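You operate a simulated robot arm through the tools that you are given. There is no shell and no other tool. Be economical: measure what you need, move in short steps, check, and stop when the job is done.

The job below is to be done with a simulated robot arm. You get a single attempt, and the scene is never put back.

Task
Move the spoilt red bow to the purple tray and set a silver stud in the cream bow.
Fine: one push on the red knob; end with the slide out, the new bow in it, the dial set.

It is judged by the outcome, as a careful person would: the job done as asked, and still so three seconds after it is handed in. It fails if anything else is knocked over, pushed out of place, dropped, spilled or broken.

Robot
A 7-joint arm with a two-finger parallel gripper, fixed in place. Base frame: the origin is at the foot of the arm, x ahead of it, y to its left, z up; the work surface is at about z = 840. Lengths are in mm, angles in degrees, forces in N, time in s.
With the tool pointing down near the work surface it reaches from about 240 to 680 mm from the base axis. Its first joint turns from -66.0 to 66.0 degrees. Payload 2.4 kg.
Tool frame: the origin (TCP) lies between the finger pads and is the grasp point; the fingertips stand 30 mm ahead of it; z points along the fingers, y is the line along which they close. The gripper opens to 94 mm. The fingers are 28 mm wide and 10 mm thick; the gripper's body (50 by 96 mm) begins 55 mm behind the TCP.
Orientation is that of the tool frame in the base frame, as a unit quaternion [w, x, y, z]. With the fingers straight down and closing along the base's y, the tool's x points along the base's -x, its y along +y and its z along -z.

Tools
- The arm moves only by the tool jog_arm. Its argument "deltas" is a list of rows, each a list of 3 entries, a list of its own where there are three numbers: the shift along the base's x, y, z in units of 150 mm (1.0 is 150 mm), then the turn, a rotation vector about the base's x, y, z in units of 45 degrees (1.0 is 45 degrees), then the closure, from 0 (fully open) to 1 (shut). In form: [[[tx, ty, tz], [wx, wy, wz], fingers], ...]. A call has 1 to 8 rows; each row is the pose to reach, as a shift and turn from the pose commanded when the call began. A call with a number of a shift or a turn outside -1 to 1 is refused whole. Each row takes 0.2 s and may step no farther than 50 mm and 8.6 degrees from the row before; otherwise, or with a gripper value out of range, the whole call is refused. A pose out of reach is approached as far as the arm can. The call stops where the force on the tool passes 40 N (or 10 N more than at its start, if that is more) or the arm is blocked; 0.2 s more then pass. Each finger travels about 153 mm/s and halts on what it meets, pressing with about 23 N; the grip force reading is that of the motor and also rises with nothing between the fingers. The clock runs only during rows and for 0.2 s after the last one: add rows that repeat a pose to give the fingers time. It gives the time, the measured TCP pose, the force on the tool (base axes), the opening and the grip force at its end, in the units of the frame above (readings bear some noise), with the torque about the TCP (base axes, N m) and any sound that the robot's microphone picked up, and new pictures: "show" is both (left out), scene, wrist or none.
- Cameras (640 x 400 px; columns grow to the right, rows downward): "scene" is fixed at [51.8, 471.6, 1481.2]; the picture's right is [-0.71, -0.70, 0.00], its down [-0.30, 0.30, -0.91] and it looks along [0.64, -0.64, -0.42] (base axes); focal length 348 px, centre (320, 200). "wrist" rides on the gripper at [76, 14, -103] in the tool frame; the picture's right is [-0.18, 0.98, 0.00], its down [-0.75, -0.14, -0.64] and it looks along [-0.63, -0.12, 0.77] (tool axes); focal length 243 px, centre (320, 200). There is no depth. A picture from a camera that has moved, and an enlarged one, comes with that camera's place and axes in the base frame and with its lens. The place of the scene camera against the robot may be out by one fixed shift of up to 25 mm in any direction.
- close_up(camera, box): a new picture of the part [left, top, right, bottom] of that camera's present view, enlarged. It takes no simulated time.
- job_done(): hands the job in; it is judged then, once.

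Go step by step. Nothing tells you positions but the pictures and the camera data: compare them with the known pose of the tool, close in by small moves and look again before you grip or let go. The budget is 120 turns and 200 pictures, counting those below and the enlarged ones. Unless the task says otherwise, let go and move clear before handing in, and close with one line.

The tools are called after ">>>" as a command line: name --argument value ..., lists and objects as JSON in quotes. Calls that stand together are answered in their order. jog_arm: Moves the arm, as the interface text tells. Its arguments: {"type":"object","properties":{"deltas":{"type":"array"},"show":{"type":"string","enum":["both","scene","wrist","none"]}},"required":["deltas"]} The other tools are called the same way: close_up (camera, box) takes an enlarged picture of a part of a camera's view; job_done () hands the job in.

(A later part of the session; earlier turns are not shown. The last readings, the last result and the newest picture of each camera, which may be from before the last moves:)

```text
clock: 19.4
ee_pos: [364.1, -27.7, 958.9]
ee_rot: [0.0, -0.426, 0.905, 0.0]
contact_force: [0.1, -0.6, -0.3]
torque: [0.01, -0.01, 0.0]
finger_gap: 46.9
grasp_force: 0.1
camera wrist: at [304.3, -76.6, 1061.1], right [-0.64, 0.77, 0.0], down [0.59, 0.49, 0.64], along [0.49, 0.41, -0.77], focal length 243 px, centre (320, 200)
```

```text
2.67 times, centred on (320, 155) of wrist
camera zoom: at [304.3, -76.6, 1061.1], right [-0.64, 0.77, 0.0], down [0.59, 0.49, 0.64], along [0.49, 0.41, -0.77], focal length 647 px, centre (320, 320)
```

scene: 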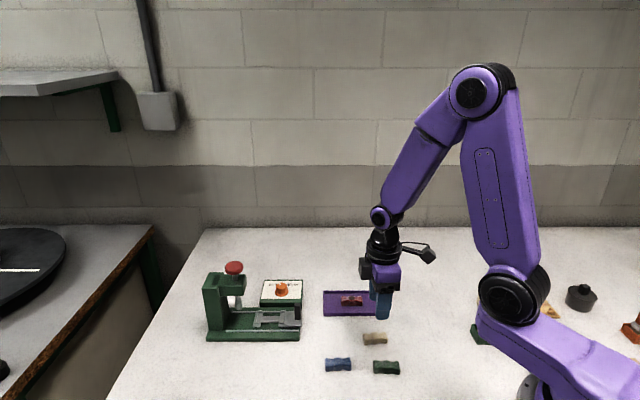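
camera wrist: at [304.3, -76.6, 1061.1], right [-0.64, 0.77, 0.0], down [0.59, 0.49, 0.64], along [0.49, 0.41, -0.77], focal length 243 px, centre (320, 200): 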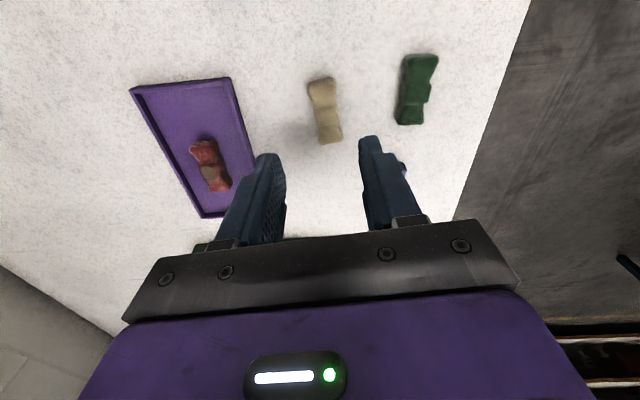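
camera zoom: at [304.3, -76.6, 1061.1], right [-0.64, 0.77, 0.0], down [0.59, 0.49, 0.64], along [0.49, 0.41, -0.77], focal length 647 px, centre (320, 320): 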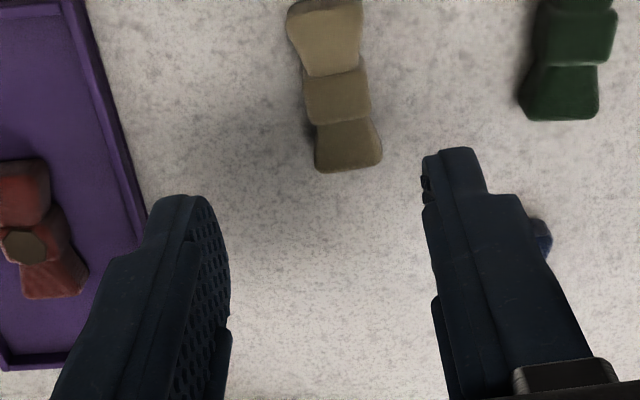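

The cream bow is centred near (357.2, -26). I'll shift and descend partway.

>>> jog_arm --deltas '[[[-0.044, 0.011, -0.1], [0, 0, 0], 0.5], [[-0.044, 0.011, -0.3], [0, 0, 0], 0.5], [[-0.044, 0.011, -0.44], [0, 0, 0], 0.5], [[-0.044, 0.011, -0.44], [0, 0, 0], 0.5]]'

>>> close_up --camera "wrist" --box '[230, 80, 410, 230]'

>>> close_up --camera "scene" --box '[320, 290, 420, 390]'

```text
clock: 20.4
ee_pos: [355.2, -25.2, 893.4]
ee_rot: [-0.001, -0.426, 0.905, -0.001]
contact_force: [-0.7, -0.4, 0.2]
torque: [0.0, 0.01, -0.03]
finger_gap: 46.8
grasp_force: 0.0
camera wrist: at [296.7, -75.4, 995.1], right [-0.64, 0.77, 0.0], down [0.59, 0.49, 0.64], along [0.49, 0.41, -0.77], focal length 243 px, centre (320, 200)
```

scene: 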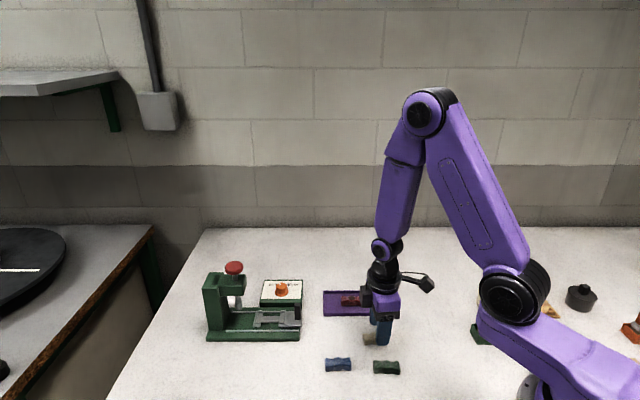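
wrist: 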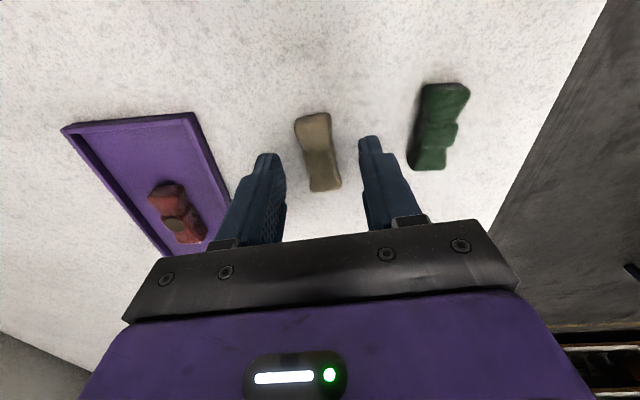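

```text
2.67 times, centred on (320, 155) of wrist
camera zoom: at [296.7, -75.4, 995.1], right [-0.64, 0.77, 0.0], down [0.59, 0.49, 0.64], along [0.49, 0.41, -0.77], focal length 647 px, centre (320, 320)
```

zoom: 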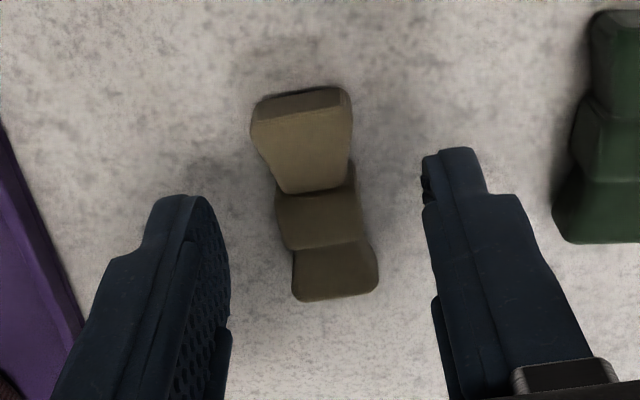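

```text
4.00 times, centred on (370, 340) of scene
camera zoom: at [51.8, 471.6, 1481.2], right [-0.71, -0.7, 0.0], down [-0.3, 0.3, -0.91], along [0.64, -0.64, -0.42], focal length 1394 px, centre (120, -360)
```

zoom: 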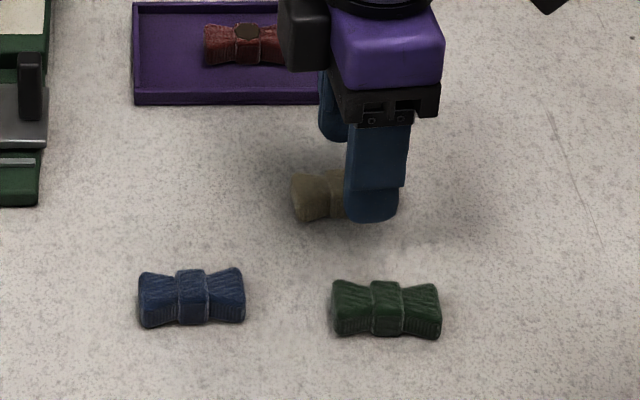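

The scene view puts the bow's centre nearer (360.5, -22.5), since its top is lower than I assumed. I'll adjust and descend to grasp height.

>>> jog_arm --deltas '[[[0.036, 0.018, -0.03], [0, 0, 0], 0.5], [[0.036, 0.018, -0.08], [0, 0, 0], 0.5], [[0.036, 0.018, -0.127], [0, 0, 0], 0.5], [[0.036, 0.018, -0.127], [0, 0, 0], 0.5]]'

>>> close_up --camera "wrist" --box '[230, 80, 410, 230]'

>>> close_up --camera "scene" --box '[320, 290, 420, 390]'

```text
clock: 21.4
ee_pos: [361.1, -23.0, 874.7]
ee_rot: [-0.001, -0.426, 0.905, 0.0]
contact_force: [0.0, -0.1, 0.6]
torque: [0.03, 0.01, 0.01]
finger_gap: 47.1
grasp_force: 0.1
camera wrist: at [302.0, -72.3, 976.2], right [-0.64, 0.77, 0.0], down [0.59, 0.49, 0.64], along [0.49, 0.41, -0.77], focal length 243 px, centre (320, 200)
```

scene: 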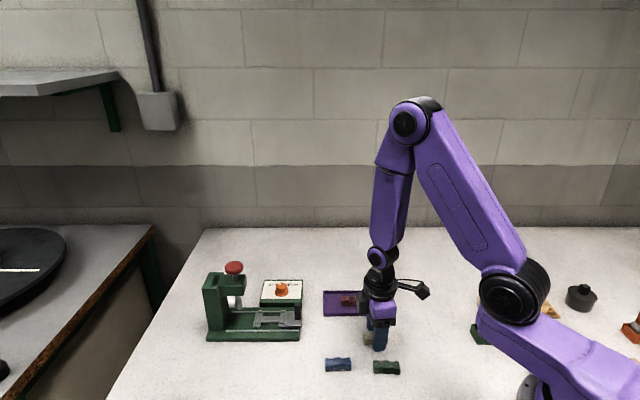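
wrist: 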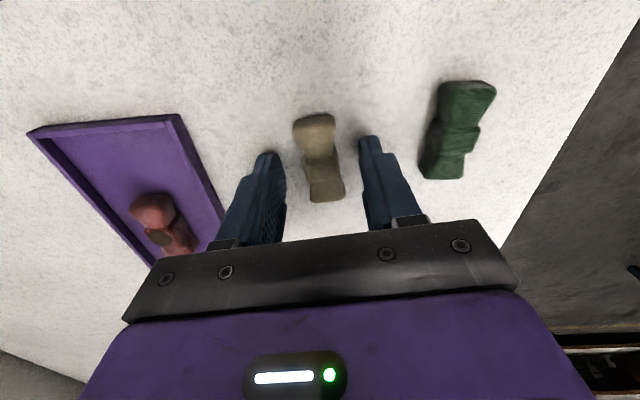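

```text
2.67 times, centred on (320, 155) of wrist
camera zoom: at [302.0, -72.3, 976.2], right [-0.64, 0.77, 0.0], down [0.59, 0.49, 0.64], along [0.49, 0.41, -0.77], focal length 647 px, centre (320, 320)
```

zoom: 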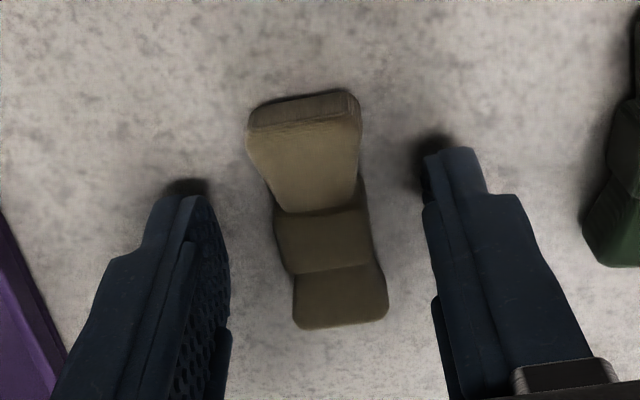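

```text
4.00 times, centred on (370, 340) of scene
camera zoom: at [51.8, 471.6, 1481.2], right [-0.71, -0.7, 0.0], down [-0.3, 0.3, -0.91], along [0.64, -0.64, -0.42], focal length 1394 px, centre (120, -360)
```

zoom: 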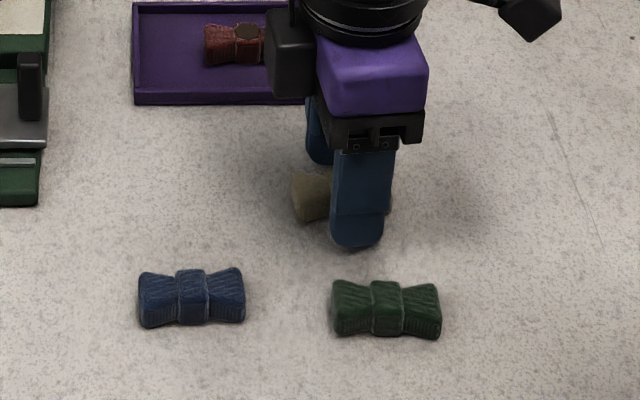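

The bow is centred between the fingers. I'll grip it and lift.

>>> jog_arm --deltas '[[[0, 0, 0], [0, 0, 0], 0.65], [[0, 0, 0], [0, 0, 0], 0.8], [[0, 0, 0], [0, 0, 0], 0.9], [[0, 0, 0], [0, 0, 0], 0.9], [[0, 0, 0.1], [0, 0, 0], 0.9], [[0, 0, 0.4], [0, 0, 0], 0.9], [[0, 0, 0.7], [0, 0, 0], 0.9], [[0, 0, 1.0], [0, 0, -0.12], 0.9]]'

>>> close_up --camera "wrist" --box '[230, 80, 410, 230]'

>>> close_up --camera "scene" --box '[320, 230, 420, 330]'

```text
clock: 23.2
ee_pos: [360.9, -22.8, 1024.2]
ee_rot: [0.0, -0.383, 0.924, 0.0]
contact_force: [0.1, -0.2, -0.9]
torque: [-0.02, -0.03, -0.02]
finger_gap: 25.6
grasp_force: 22.6
camera wrist: at [296.9, -66.6, 1125.7], right [-0.56, 0.83, 0.0], down [0.63, 0.43, 0.64], along [0.53, 0.36, -0.77], focal length 243 px, centre (320, 200)
```

scene: 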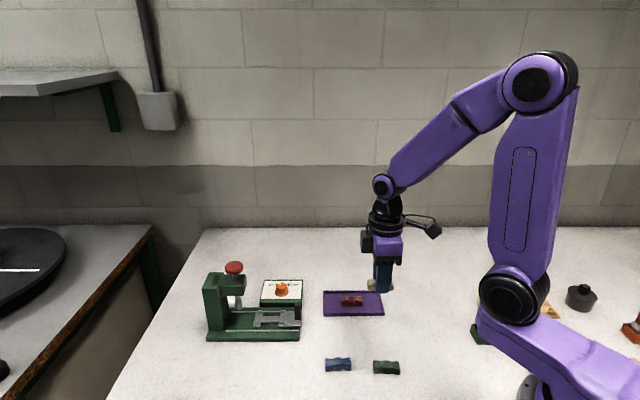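
wrist: 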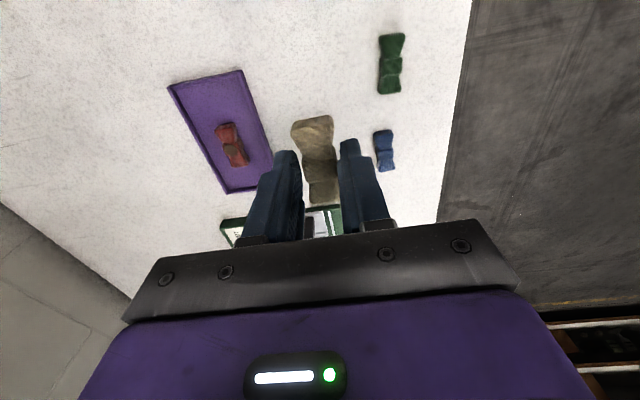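

```text
2.67 times, centred on (320, 155) of wrist
camera zoom: at [296.9, -66.6, 1125.7], right [-0.56, 0.83, 0.0], down [0.63, 0.43, 0.64], along [0.53, 0.36, -0.77], focal length 647 px, centre (320, 320)
```

zoom: 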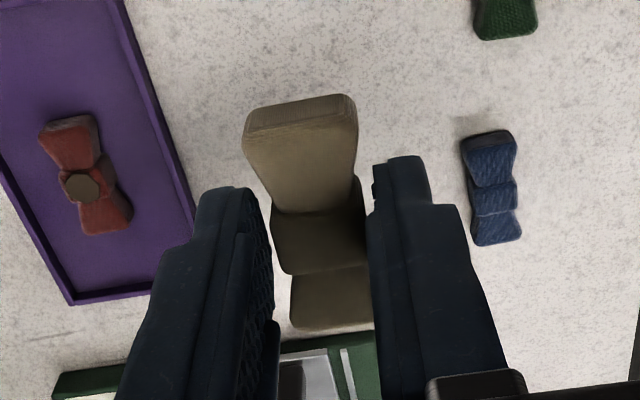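

```text
4.00 times, centred on (370, 280) of scene
camera zoom: at [51.8, 471.6, 1481.2], right [-0.71, -0.7, 0.0], down [-0.3, 0.3, -0.91], along [0.64, -0.64, -0.42], focal length 1394 px, centre (120, -120)
```

zoom: 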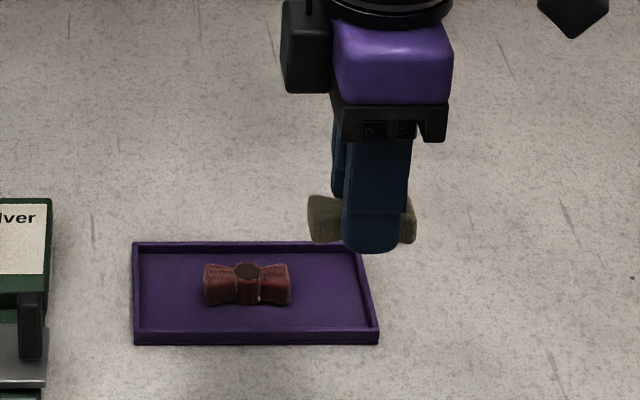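

The cream bow is held centred in the fingers. I'll carry it to the cradle centre near (562, 110).

>>> jog_arm --deltas '[[[0.25, 0.17, 0], [0, 0, 0], 0.9], [[0.5, 0.33, 0], [0, 0, 0], 0.9], [[0.75, 0.5, 0], [0, 0, 0], 0.9], [[1.0, 0.66, 0], [0, 0, 0], 0.9]]' --show "none"

>>> jog_arm --deltas '[[[0.17, 0.11, -0.1], [0, 0, 0], 0.9], [[0.34, 0.227, -0.2], [0, 0, 0], 0.9], [[0.34, 0.227, -0.4], [0, 0, 0], 0.9], [[0.34, 0.227, -0.6], [0, 0, 0], 0.9], [[0.34, 0.227, -0.6], [0, 0, 0], 0.9]]'

>>> close_up --camera "wrist" --box '[230, 80, 410, 230]'

>>> close_up --camera "scene" --box '[190, 250, 320, 350]'

```text
clock: 24.2
ee_pos: [511.5, 77.2, 1024.5]
ee_rot: [0.0, -0.382, 0.924, 0.0]
contact_force: [-0.9, -0.1, 0.1]
torque: [-0.03, -0.01, -0.01]
finger_gap: 25.6
grasp_force: 23.2
```

```text
clock: 25.4
ee_pos: [561.5, 110.4, 934.6]
ee_rot: [0.0, -0.382, 0.924, 0.0]
contact_force: [-0.1, 0.2, -0.7]
torque: [0.02, -0.04, 0.02]
finger_gap: 25.6
grasp_force: 23.0
camera wrist: at [498.0, 66.2, 1035.9], right [-0.56, 0.83, 0.0], down [0.63, 0.43, 0.64], along [0.53, 0.36, -0.77], focal length 243 px, centre (320, 200)
```

scene: 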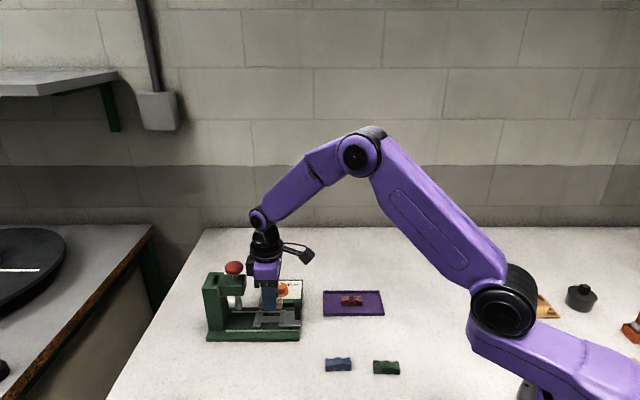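
wrist: 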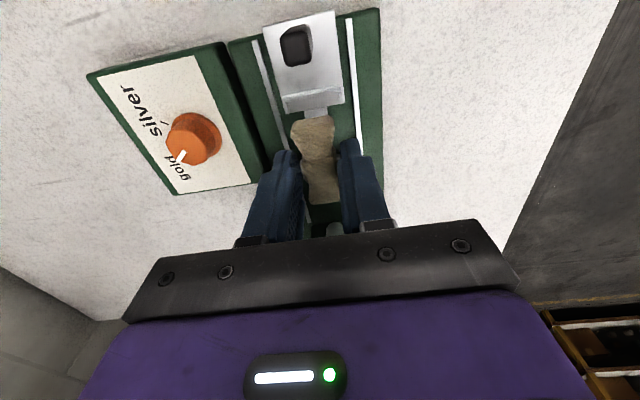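

```text
2.67 times, centred on (320, 155) of wrist
camera zoom: at [498.0, 66.2, 1035.9], right [-0.56, 0.83, 0.0], down [0.63, 0.43, 0.64], along [0.53, 0.36, -0.77], focal length 647 px, centre (320, 320)
```

zoom: 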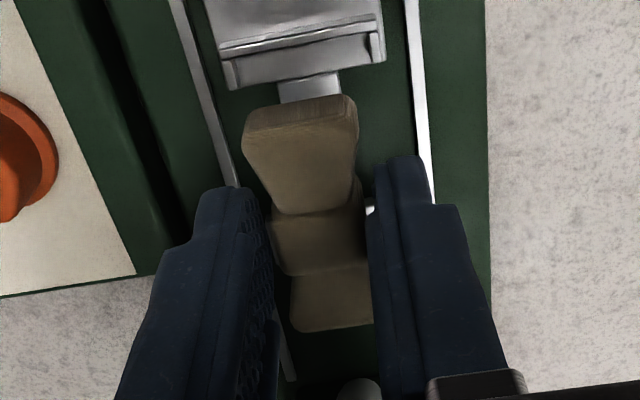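

```text
4.00 times, centred on (255, 300) of scene
camera zoom: at [51.8, 471.6, 1481.2], right [-0.71, -0.7, 0.0], down [-0.3, 0.3, -0.91], along [0.64, -0.64, -0.42], focal length 1394 px, centre (580, -200)
```

zoom: 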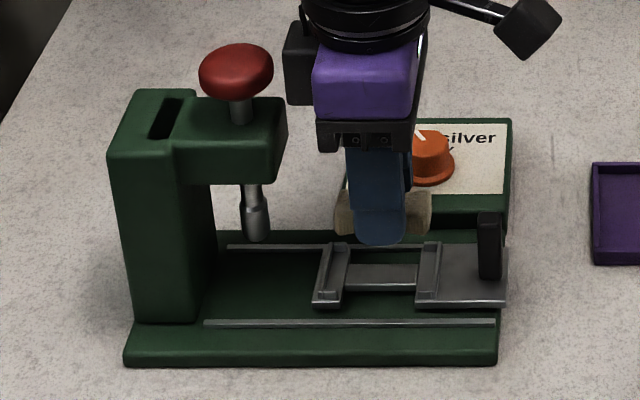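

Compared with where the red bow sat, the cream bow is about 3.5 mm too far out. I'll shift it inward and lower to just above the cradle.

>>> jog_arm --deltas '[[[0.016, 0.016, -0.05], [0, 0, 0], 0.9], [[0.016, 0.016, -0.13], [0, 0, 0], 0.9], [[0.016, 0.016, -0.13], [0, 0, 0], 0.9]]' --show "none"

>>> close_up --camera "wrist" --box '[230, 80, 410, 230]'

>>> close_up --camera "scene" --box '[230, 280, 315, 345]'

```text
clock: 26.2
ee_pos: [564.9, 113.0, 915.5]
ee_rot: [0.0, -0.383, 0.924, 0.0]
contact_force: [0.3, 0.2, 0.3]
torque: [0.02, -0.01, 0.02]
finger_gap: 25.5
grasp_force: 22.5
```

```text
2.67 times, centred on (320, 155) of wrist
camera zoom: at [500.9, 68.8, 1016.6], right [-0.56, 0.83, 0.0], down [0.63, 0.43, 0.64], along [0.53, 0.36, -0.77], focal length 647 px, centre (320, 320)
```

zoom: 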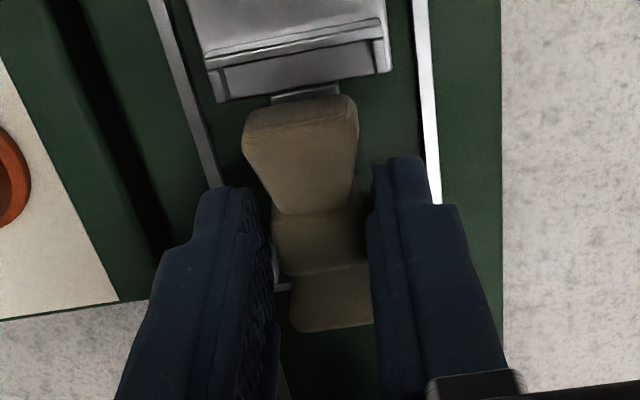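

```text
6.15 times, centred on (272, 312) of scene
camera zoom: at [51.8, 471.6, 1481.2], right [-0.71, -0.7, 0.0], down [-0.3, 0.3, -0.91], along [0.64, -0.64, -0.42], focal length 2145 px, centre (612, -492)
```

zoom: 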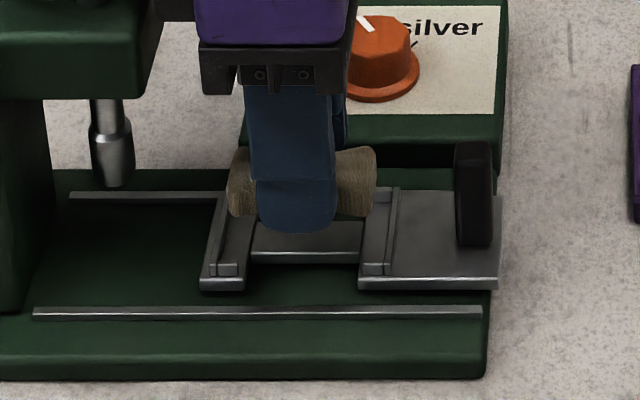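

The cream bow now lines up with the red bow's seat to within about 1 mm. I'll lower it gently.

>>> jog_arm --deltas '[[[-0.002, 0.001, -0.03], [0, 0, 0], 0.9], [[-0.002, 0.001, -0.06], [0, 0, 0], 0.9], [[-0.002, 0.001, -0.085], [0, 0, 0], 0.9]]' --show "none"

>>> close_up --camera "scene" --box '[230, 280, 315, 345]'

```text
clock: 27.0
ee_pos: [564.6, 114.1, 903.4]
ee_rot: [0.0, -0.382, 0.924, 0.0]
contact_force: [0.5, -0.1, -0.3]
torque: [-0.01, 0.04, 0.02]
finger_gap: 25.6
grasp_force: 22.8
```

```text
6.15 times, centred on (272, 312) of scene
camera zoom: at [51.8, 471.6, 1481.2], right [-0.71, -0.7, 0.0], down [-0.3, 0.3, -0.91], along [0.64, -0.64, -0.42], focal length 2145 px, centre (612, -492)
```

zoom: 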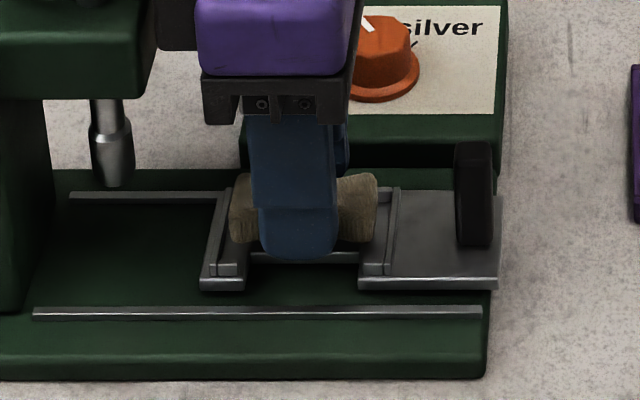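

There is no contact yet and it is centred between the walls. I'll continue down.

>>> jog_arm --deltas '[[[0, -0.003, -0.013], [0, 0, 0], 0.9], [[0, -0.003, -0.027], [0, 0, 0], 0.9], [[0, -0.003, -0.035], [0, 0, 0], 0.9]]' --show "none"

>>> close_up --camera "scene" --box '[230, 280, 315, 345]'

```text
clock: 27.8
ee_pos: [565.2, 112.8, 896.7]
ee_rot: [0.0, -0.382, 0.924, 0.001]
contact_force: [0.2, 0.8, -0.3]
torque: [-0.02, -0.02, -0.01]
finger_gap: 25.2
grasp_force: 22.6
```

```text
6.15 times, centred on (272, 312) of scene
camera zoom: at [51.8, 471.6, 1481.2], right [-0.71, -0.7, 0.0], down [-0.3, 0.3, -0.91], along [0.64, -0.64, -0.42], focal length 2145 px, centre (612, -492)
```

zoom: 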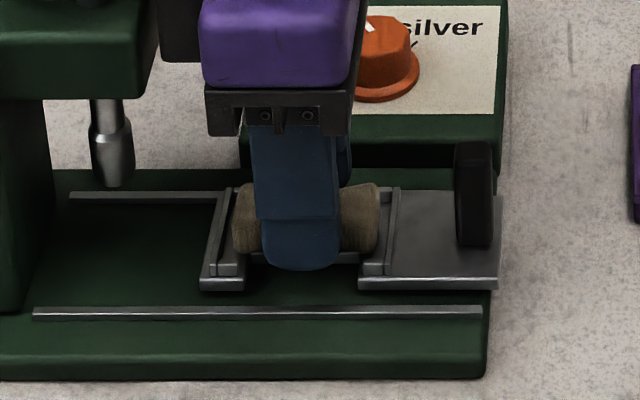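

It is very near seat height. I'll lower a couple of millimetres more until contact.

>>> jog_arm --deltas '[[[0, 0, -0.007], [0, 0, 0], 0.9], [[0, 0, -0.014], [0, 0, 0], 0.9]]' --show "none"

```text
clock: 28.4
ee_pos: [564.3, 113.0, 896.5]
ee_rot: [0.001, -0.383, 0.924, 0.0]
contact_force: [-1.8, 0.8, 14.1]
torque: [-0.17, 0.28, -0.06]
finger_gap: 25.6
grasp_force: 23.3
```

It has touched down. I'll release and rise.

>>> jog_arm --deltas '[[[0, 0, 0], [0, 0, 0], 0.82], [[0, 0, 0], [0, 0, 0], 0.72], [[0, 0, 0], [0, 0, 0], 0.6], [[0, 0, 0.02], [0, 0, 0], 0.57], [[0, 0, 0.2], [0, 0, 0], 0.57], [[-0.05, -0.05, 0.45], [0, 0, 0], 0.57], [[-0.15, -0.15, 0.7], [0, 0, 0], 0.57], [[-0.3, -0.3, 0.9], [0, 0, 0], 0.57]]'

>>> close_up --camera "scene" --box '[230, 280, 315, 345]'

>>> close_up --camera "wrist" --box '[200, 70, 400, 230]'

```text
clock: 30.2
ee_pos: [519.5, 66.2, 1029.9]
ee_rot: [0.0, -0.382, 0.924, 0.0]
contact_force: [-0.1, -0.5, -0.3]
torque: [0.0, 0.01, -0.03]
finger_gap: 40.5
grasp_force: 0.0
camera wrist: at [455.6, 22.7, 1131.4], right [-0.56, 0.83, 0.0], down [0.63, 0.43, 0.64], along [0.53, 0.36, -0.77], focal length 243 px, centre (320, 200)
```

scene: 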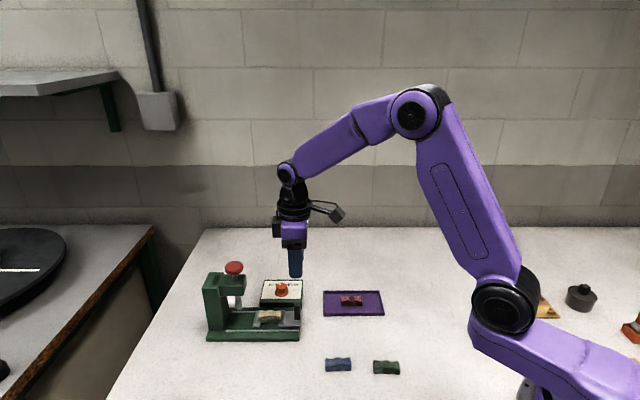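
wrist: 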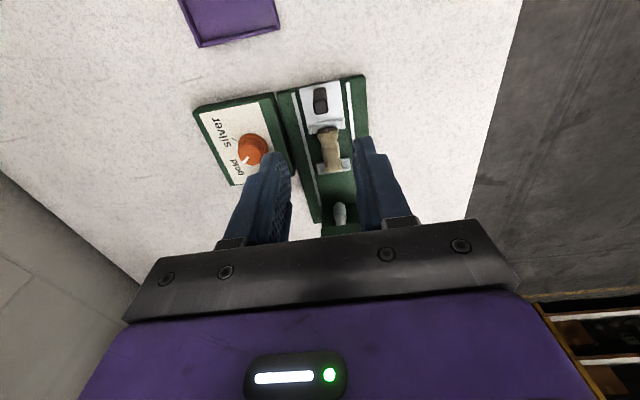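

```text
6.15 times, centred on (272, 312) of scene
camera zoom: at [51.8, 471.6, 1481.2], right [-0.71, -0.7, 0.0], down [-0.3, 0.3, -0.91], along [0.64, -0.64, -0.42], focal length 2145 px, centre (612, -492)
```

zoom: 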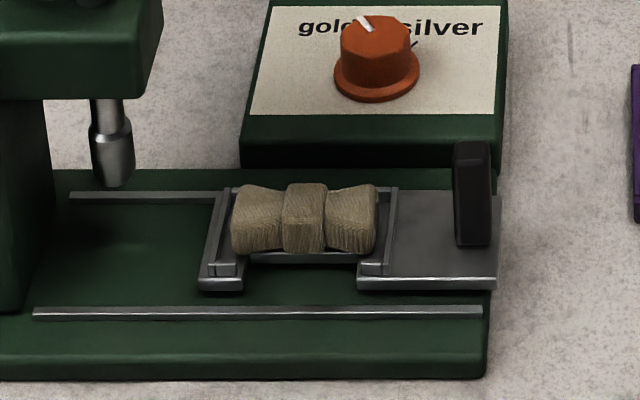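

```text
2.50 times, centred on (300, 150) of wrist
camera zoom: at [455.6, 22.7, 1131.4], right [-0.56, 0.83, 0.0], down [0.63, 0.43, 0.64], along [0.53, 0.36, -0.77], focal length 606 px, centre (370, 325)
```

zoom: 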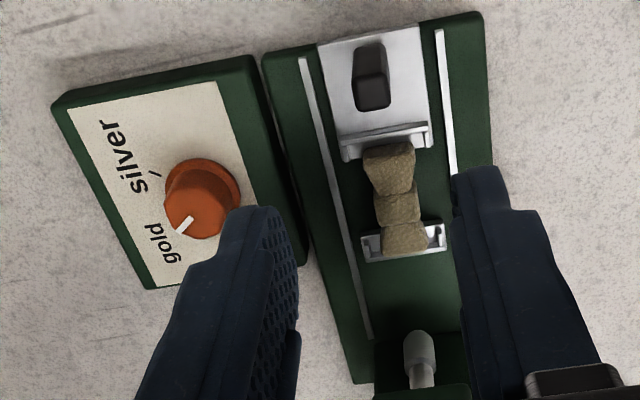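

The cream bow is seated properly. The dial is near (611.7, 34.2) and needs about −60° to go from gold to silver, so I'll hover above it.

>>> jog_arm --deltas '[[[0.2, -0.07, 0], [0, 0, 0], 0.5], [[0.4, -0.14, -0.1], [0, 0, 0], 0.5], [[0.615, -0.213, -0.2], [0, 0, 0], 0.5], [[0.615, -0.213, -0.4], [0, 0, 0], 0.5], [[0.615, -0.213, -0.55], [0, 0, 0], 0.5], [[0.615, -0.213, -0.55], [0, 0, 0], 0.5]]'

>>> close_up --camera "wrist" --box '[230, 80, 410, 230]'

>>> close_up --camera "scene" --box '[240, 240, 325, 305]'

```text
clock: 31.6
ee_pos: [612.9, 35.6, 947.0]
ee_rot: [0.0, -0.383, 0.924, 0.0]
contact_force: [0.0, 0.1, 0.8]
torque: [0.02, 0.02, 0.01]
finger_gap: 47.2
grasp_force: 0.1
camera wrist: at [548.1, -8.1, 1048.6], right [-0.56, 0.83, 0.0], down [0.63, 0.43, 0.64], along [0.53, 0.36, -0.77], focal length 243 px, centre (320, 200)
```

scene: 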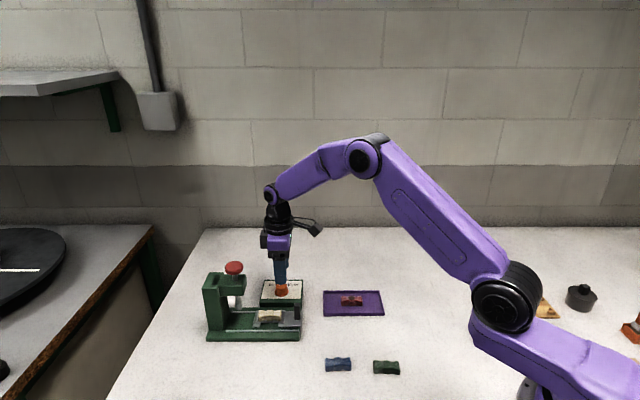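
wrist: 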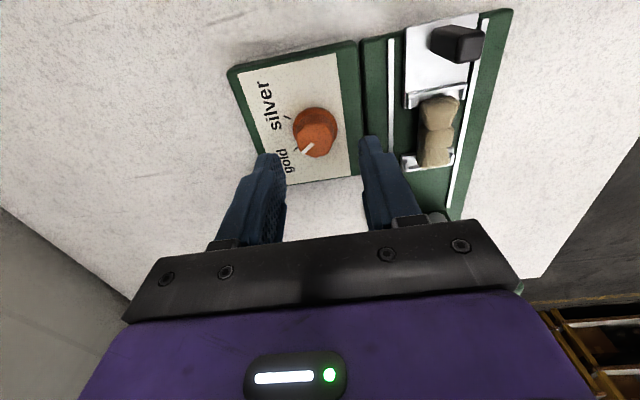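

```text
2.67 times, centred on (320, 155) of wrist
camera zoom: at [548.1, -8.1, 1048.6], right [-0.56, 0.83, 0.0], down [0.63, 0.43, 0.64], along [0.53, 0.36, -0.77], focal length 647 px, centre (320, 320)
```

zoom: 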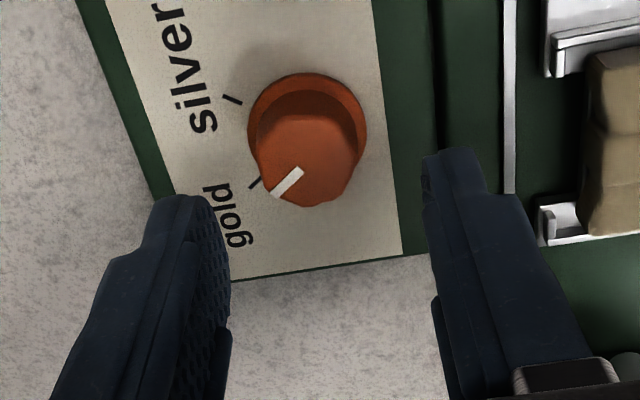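

```text
6.15 times, centred on (282, 272) of scene
camera zoom: at [51.8, 471.6, 1481.2], right [-0.71, -0.7, 0.0], down [-0.3, 0.3, -0.91], along [0.64, -0.64, -0.42], focal length 2145 px, centre (551, -246)
```

zoom: 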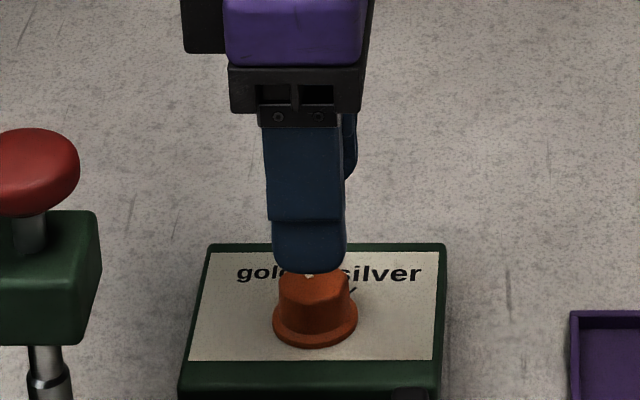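

The dial axis is near (613, 32). I'll correct and descend around the knob.

>>> jog_arm --deltas '[[[0.0, -0.024, -0.08], [0, 0, 0], 0.5], [[0.0, -0.024, -0.18], [0, 0, 0], 0.5], [[0.0, -0.024, -0.24], [0, 0, 0], 0.5], [[0.0, -0.024, -0.24], [0, 0, 0], 0.5]]' --show "none"

>>> close_up --camera "wrist" --box '[230, 80, 410, 230]'

>>> close_up --camera "scene" --box '[240, 250, 325, 315]'

```text
clock: 32.6
ee_pos: [613.0, 30.9, 911.9]
ee_rot: [0.0, -0.383, 0.924, 0.0]
contact_force: [0.0, 0.5, -0.1]
torque: [-0.01, -0.02, -0.04]
finger_gap: 47.1
grasp_force: 0.1
```

```text
2.67 times, centred on (320, 155) of wrist
camera zoom: at [548.0, -12.1, 1013.3], right [-0.56, 0.83, 0.0], down [0.63, 0.43, 0.64], along [0.53, 0.36, -0.77], focal length 647 px, centre (320, 320)
```

zoom: 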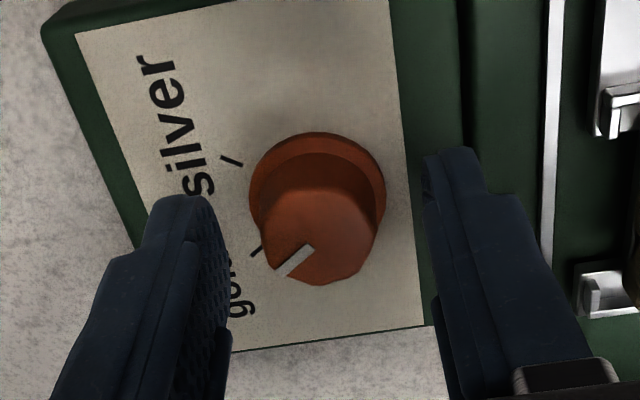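

```text
6.15 times, centred on (282, 282) of scene
camera zoom: at [51.8, 471.6, 1481.2], right [-0.71, -0.7, 0.0], down [-0.3, 0.3, -0.91], along [0.64, -0.64, -0.42], focal length 2145 px, centre (551, -308)
```

zoom: 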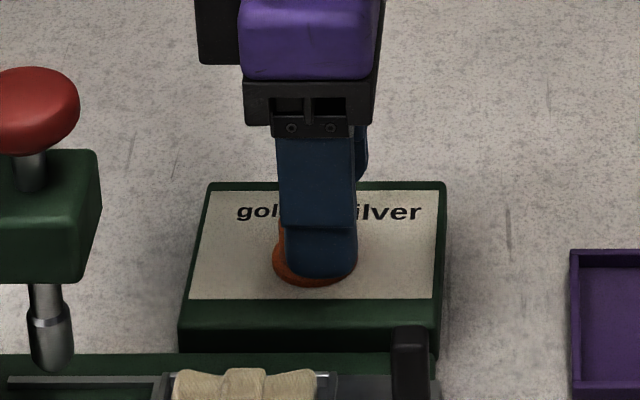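

The knob is centred between the fingers. I'll close on it.

>>> jog_arm --deltas '[[[0, 0, -0.01], [0, 0, 0], 0.65], [[0, 0, -0.01], [0, 0, 0], 0.8], [[0, 0, -0.01], [0, 0, 0], 0.9], [[0, 0, -0.01], [0, 0, 0], 0.9]]' --show "none"

>>> close_up --camera "wrist" --box '[230, 80, 410, 230]'

```text
clock: 33.6
ee_pos: [612.6, 30.8, 912.5]
ee_rot: [0.002, -0.382, 0.924, -0.001]
contact_force: [10.4, -8.5, -1.5]
torque: [0.09, -0.66, -0.11]
finger_gap: 27.3
grasp_force: 44.8
```

```text
2.67 times, centred on (320, 155) of wrist
camera zoom: at [548.7, -13.4, 1012.1], right [-0.56, 0.83, 0.0], down [0.63, 0.43, 0.64], along [0.53, 0.36, -0.77], focal length 647 px, centre (320, 320)
```

zoom: 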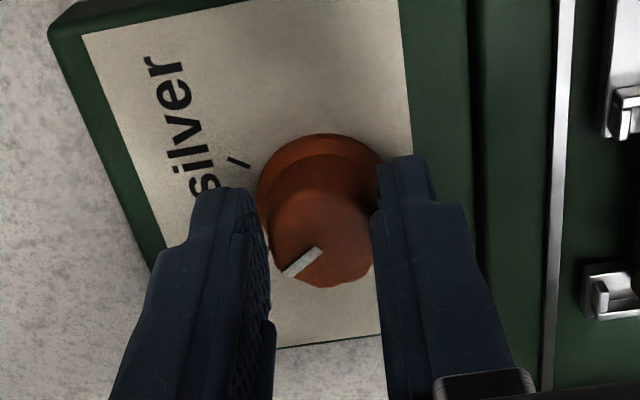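

I'll ease off the side load by 1 mm and turn the knob clockwise, starting with −45°.

>>> jog_arm --deltas '[[[0.008, -0.008, 0], [0, 0, 0], 0.9], [[0.008, -0.008, 0], [0, 0, -0.17], 0.9], [[0.008, -0.008, 0], [0, 0, -0.34], 0.9], [[0.008, -0.008, 0], [0, 0, -0.5], 0.9], [[0.008, -0.008, 0], [0, 0, -0.67], 0.9], [[0.008, -0.008, 0], [0, 0, -0.84], 0.9], [[0.008, -0.008, 0], [0, 0, -1.0], 0.9]]'

>>> close_up --camera "wrist" --box '[230, 80, 410, 230]'

```text
clock: 35.2
ee_pos: [613.5, 35.0, 910.4]
ee_rot: [0.002, -0.001, 1.0, 0.002]
contact_force: [-5.0, 17.3, 12.4]
torque: [0.69, -0.02, 0.04]
finger_gap: 26.1
grasp_force: 45.2
camera wrist: at [536.8, 48.9, 1011.9], right [0.18, 0.98, 0.0], down [0.75, -0.14, 0.64], along [0.63, -0.11, -0.76], focal length 243 px, centre (320, 200)
```

scene: 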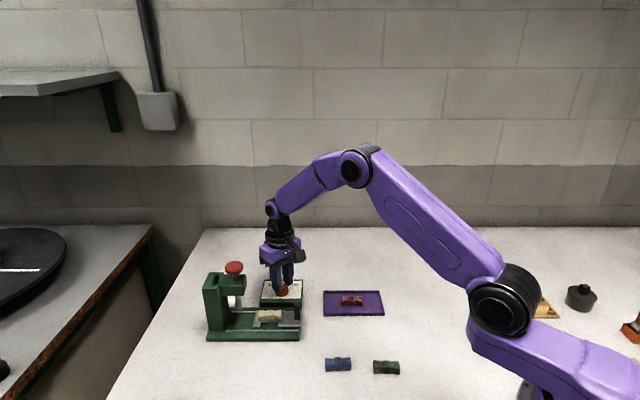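
wrist: 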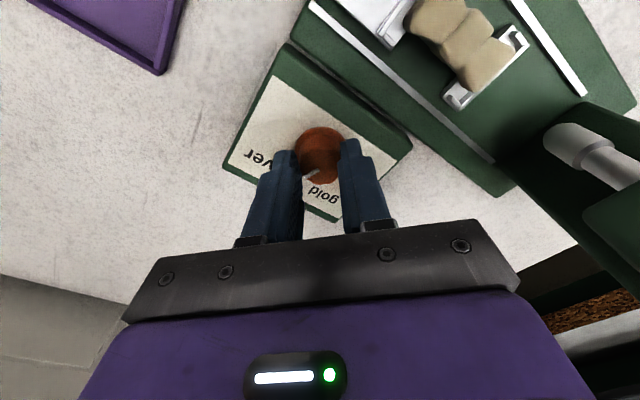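

```text
2.67 times, centred on (320, 155) of wrist
camera zoom: at [536.8, 48.9, 1011.9], right [0.18, 0.98, 0.0], down [0.75, -0.14, 0.64], along [0.63, -0.11, -0.76], focal length 647 px, centre (320, 320)
```

zoom: 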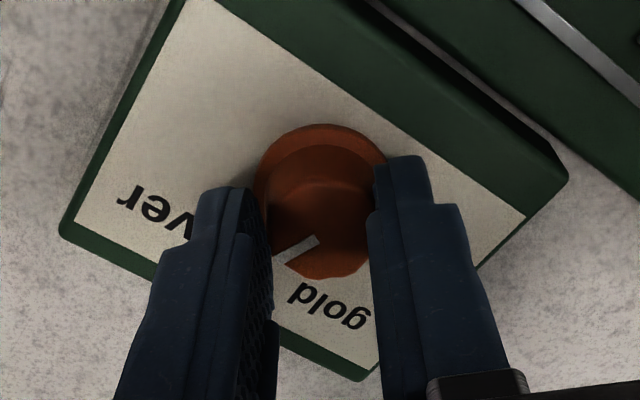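

The knob is turning with the gripper. The side force shows the axis is nearer y≈35, so I'll correct that and turn the remaining −15°.

>>> jog_arm --deltas '[[[0.013, 0.025, 0], [0, 0, 0], 0.9], [[0.013, 0.025, 0], [0, 0, -0.17], 0.9], [[0.013, 0.025, 0], [0, 0, -0.333], 0.9], [[0.013, 0.025, 0], [0, 0, -0.333], 0.9]]'

>>> close_up --camera "wrist" --box '[230, 80, 410, 230]'

```text
clock: 36.2
ee_pos: [613.6, 37.3, 910.5]
ee_rot: [0.0, 0.13, 0.992, 0.001]
contact_force: [-12.6, 15.4, 21.8]
torque: [0.32, 0.51, 0.92]
finger_gap: 26.1
grasp_force: 44.6
camera wrist: at [544.1, 69.6, 1012.1], right [0.43, 0.9, 0.0], down [0.69, -0.33, 0.64], along [0.58, -0.28, -0.77], focal length 243 px, centre (320, 200)
```

scene: 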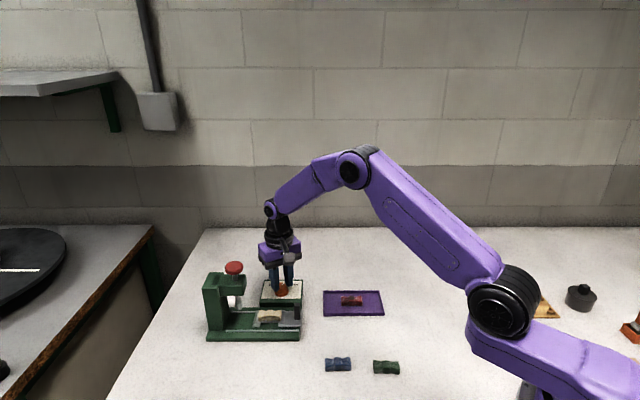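
wrist: 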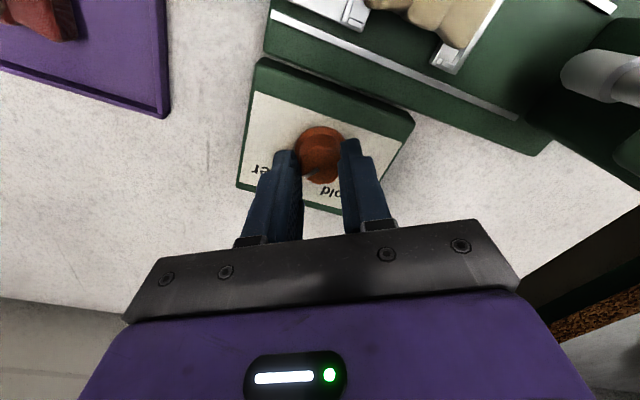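

```text
2.67 times, centred on (320, 155) of wrist
camera zoom: at [544.1, 69.6, 1012.1], right [0.43, 0.9, 0.0], down [0.69, -0.33, 0.64], along [0.58, -0.28, -0.77], focal length 647 px, centre (320, 320)
```

zoom: 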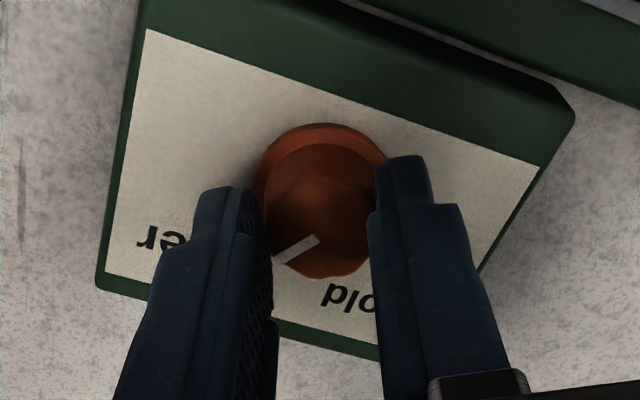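

Torque about z has risen to 0.9, perhaps an end stop at silver. I'll check that the dial box hasn't shifted.

>>> close_up --camera "scene" --box '[190, 250, 320, 350]'

```text
4.00 times, centred on (255, 300) of scene
camera zoom: at [51.0, 472.0, 1481.1], right [-0.71, -0.7, 0.0], down [-0.3, 0.3, -0.91], along [0.64, -0.64, -0.42], focal length 1394 px, centre (580, -200)
```

zoom: 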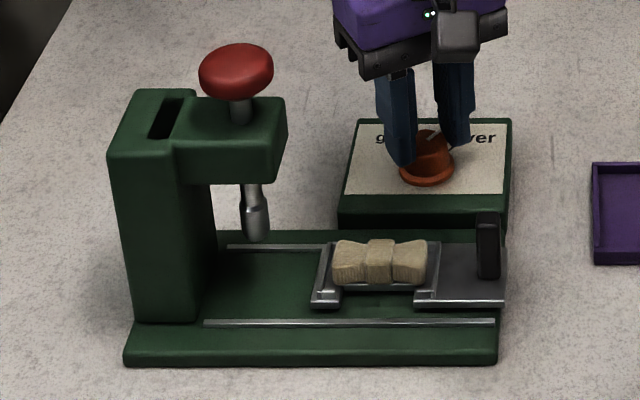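

The box hasn't moved and the pointer aims toward silver. I'll release, rise and inspect.

>>> jog_arm --deltas '[[[0.0, 0.0, 0], [0, 0, 0], 0.75], [[0, 0, 0], [0, 0, 0], 0.55], [[0, 0, 0], [0, 0, 0], 0.5], [[0, 0, 0.15], [0, 0, 0], 0.5], [[-0.05, 0, 0.4], [0, 0, 0], 0.5], [[-0.15, 0, 0.65], [0, 0, 0.15], 0.5], [[-0.3, 0, 0.8], [0, 0, 0.33], 0.5]]'

>>> close_up --camera "scene" --box '[190, 250, 320, 350]'

>>> close_up --camera "wrist" --box '[230, 80, 410, 230]'

```text
clock: 37.8
ee_pos: [570.1, 35.5, 1031.7]
ee_rot: [0.0, 0.0, 1.0, 0.0]
contact_force: [-0.2, -0.4, -0.9]
torque: [0.04, 0.01, 0.04]
finger_gap: 47.2
grasp_force: 0.0
camera wrist: at [493.5, 49.2, 1132.2], right [0.18, 0.98, 0.0], down [0.75, -0.14, 0.64], along [0.63, -0.12, -0.77], focal length 243 px, centre (320, 200)
```

scene: 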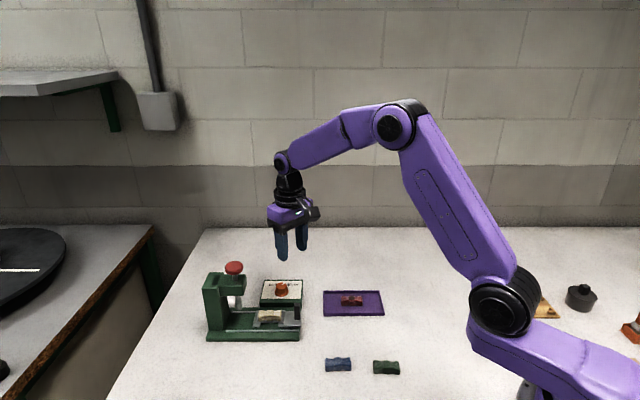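
wrist: 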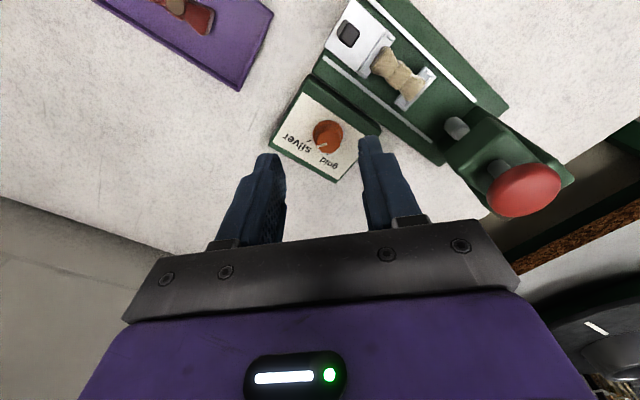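

```text
4.00 times, centred on (255, 300) of scene
camera zoom: at [51.8, 471.6, 1481.2], right [-0.71, -0.7, 0.0], down [-0.3, 0.3, -0.91], along [0.64, -0.64, -0.42], focal length 1394 px, centre (580, -200)
```

zoom: 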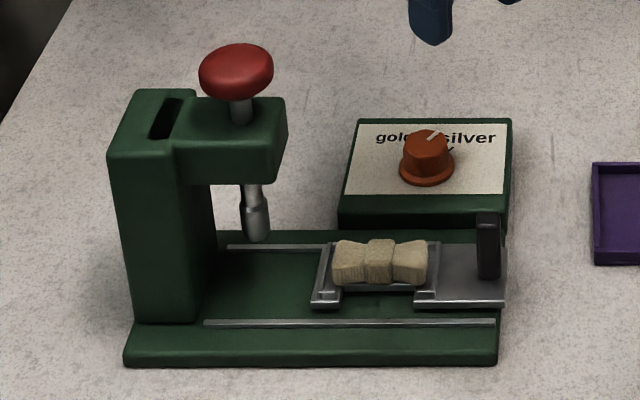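

```text
2.67 times, centred on (320, 155) of wrist
camera zoom: at [493.5, 49.2, 1132.2], right [0.18, 0.98, 0.0], down [0.75, -0.14, 0.64], along [0.63, -0.12, -0.77], focal length 647 px, centre (320, 320)
```

zoom: 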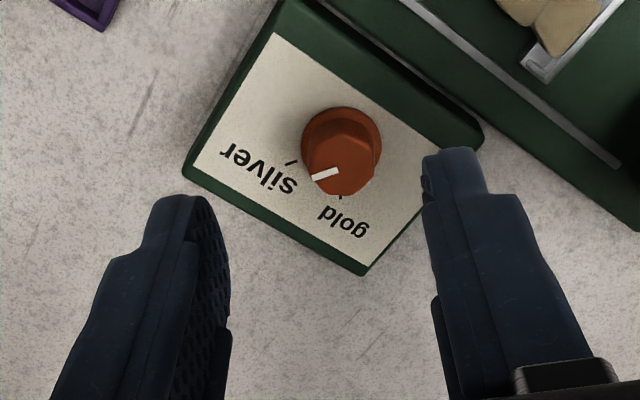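

The pointer reads about −78°, exactly on the silver tick. Next I'll return to the handle at about (517.5, 65) with yaw 45°.

>>> jog_arm --deltas '[[[-0.06, 0.03, 0], [0, 0, 0.17], 0.55], [[-0.12, 0.06, 0], [0, 0, 0.34], 0.57], [[-0.18, 0.1, 0], [0, 0, 0.5], 0.57], [[-0.24, 0.13, -0.05], [0, 0, 0.67], 0.57], [[-0.3, 0.16, -0.15], [0, 0, 0.84], 0.57], [[-0.35, 0.196, -0.3], [0, 0, 1.0], 0.57], [[-0.35, 0.196, -0.5], [0, 0, 1.0], 0.57], [[-0.35, 0.196, -0.5], [0, 0, 1.0], 0.57]]' --show "wrist"

>>> close_up --camera "wrist" --box '[230, 80, 410, 230]'

```text
clock: 39.6
ee_pos: [517.8, 64.1, 954.9]
ee_rot: [0.0, -0.382, 0.924, 0.0]
contact_force: [-0.9, 0.5, 0.0]
torque: [0.02, -0.03, -0.01]
finger_gap: 40.4
grasp_force: 0.0
camera wrist: at [453.1, 20.3, 1056.1], right [-0.56, 0.83, 0.0], down [0.63, 0.43, 0.64], along [0.53, 0.36, -0.77], focal length 243 px, centre (320, 200)
```

wrist: 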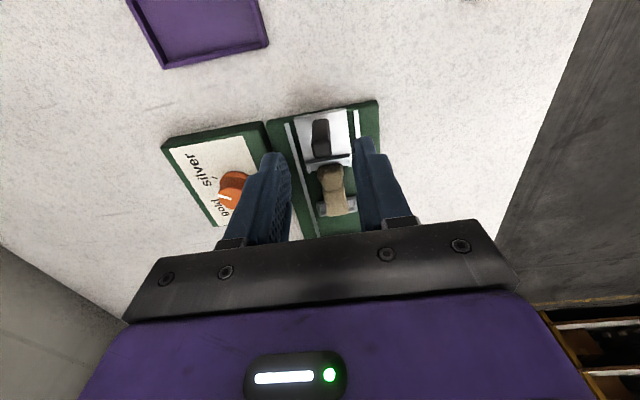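

```text
2.67 times, centred on (320, 155) of wrist
camera zoom: at [453.1, 20.3, 1056.1], right [-0.56, 0.83, 0.0], down [0.63, 0.43, 0.64], along [0.53, 0.36, -0.77], focal length 647 px, centre (320, 320)
```

zoom: 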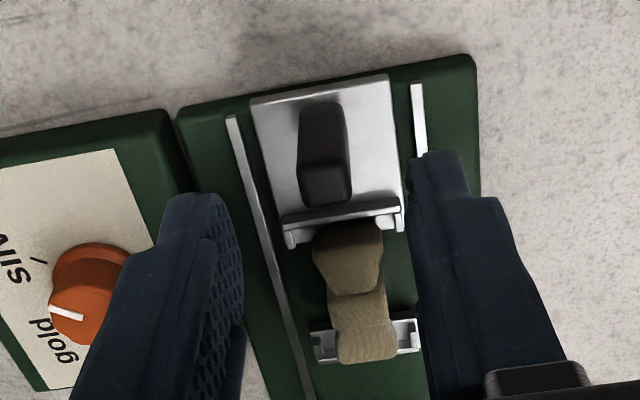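

The handle top is at (517.3, 65.3), right under the gripper. I'll descend and grip.

>>> jog_arm --deltas '[[[0, 0.007, -0.12], [0, 0, 0], 0.57], [[0, 0.007, -0.26], [0, 0, 0], 0.57], [[0, 0.007, -0.333], [0, 0, 0], 0.57], [[0, 0.007, -0.333], [0, 0, 0], 0.75], [[0, 0.007, -0.333], [0, 0, 0], 0.9], [[0, 0.007, -0.333], [0, 0, 0], 0.95]]' --show "none"

>>> close_up --camera "scene" --box '[190, 230, 320, 350]'

```text
clock: 41.0
ee_pos: [518.5, 64.4, 904.2]
ee_rot: [-0.001, -0.381, 0.925, 0.0]
contact_force: [2.7, -2.2, -4.6]
torque: [0.31, -0.33, -0.05]
finger_gap: 18.1
grasp_force: 45.1
```

```text
3.33 times, centred on (255, 290) of scene
camera zoom: at [51.9, 471.5, 1481.2], right [-0.71, -0.7, 0.0], down [-0.3, 0.3, -0.91], along [0.64, -0.64, -0.42], focal length 1162 px, centre (537, -100)
```

zoom: 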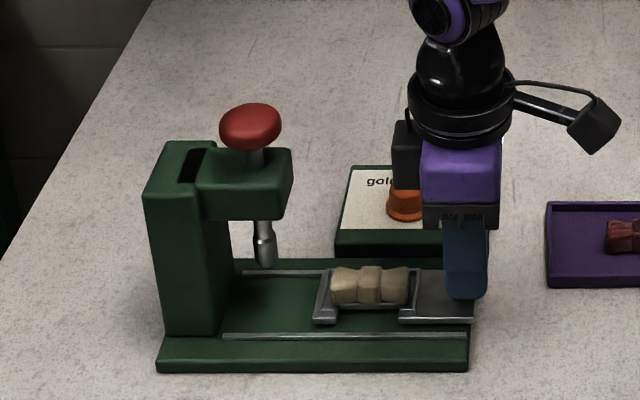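

The handle is gripped. I'll push the slide in slowly.

>>> jog_arm --deltas '[[[0.04, 0.04, 0], [0, 0, 0], 0.95], [[0.08, 0.08, 0], [0, 0, 0], 0.95], [[0.12, 0.12, 0], [0, 0, 0], 0.95], [[0.16, 0.16, 0], [0, 0, 0], 0.95], [[0.2, 0.2, 0], [0, 0, 0], 0.95], [[0.24, 0.24, 0], [0, 0, 0], 0.95], [[0.28, 0.28, 0], [0, 0, 0], 0.95], [[0.31, 0.31, 0], [0, 0, 0], 0.95]]' --show "none"

>>> close_up --camera "scene" --box '[190, 250, 320, 350]'

```text
clock: 42.8
ee_pos: [564.1, 111.2, 904.8]
ee_rot: [-0.001, -0.381, 0.925, 0.0]
contact_force: [7.2, -7.5, -10.3]
torque: [-0.45, 0.42, -0.15]
finger_gap: 18.1
grasp_force: 44.9
```

```text
4.00 times, centred on (255, 300) of scene
camera zoom: at [52.2, 471.4, 1481.2], right [-0.71, -0.7, 0.0], down [-0.3, 0.3, -0.91], along [0.64, -0.64, -0.42], focal length 1394 px, centre (580, -200)
```

zoom: 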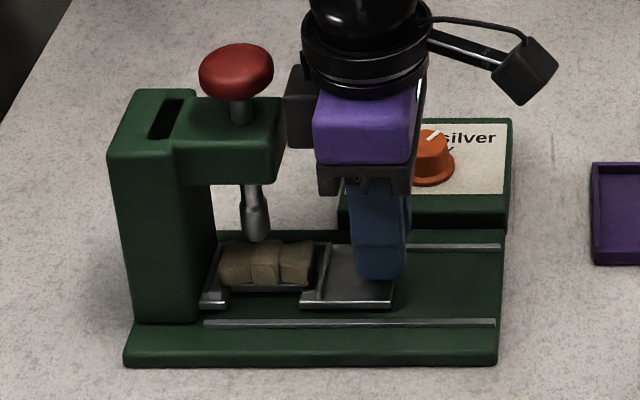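

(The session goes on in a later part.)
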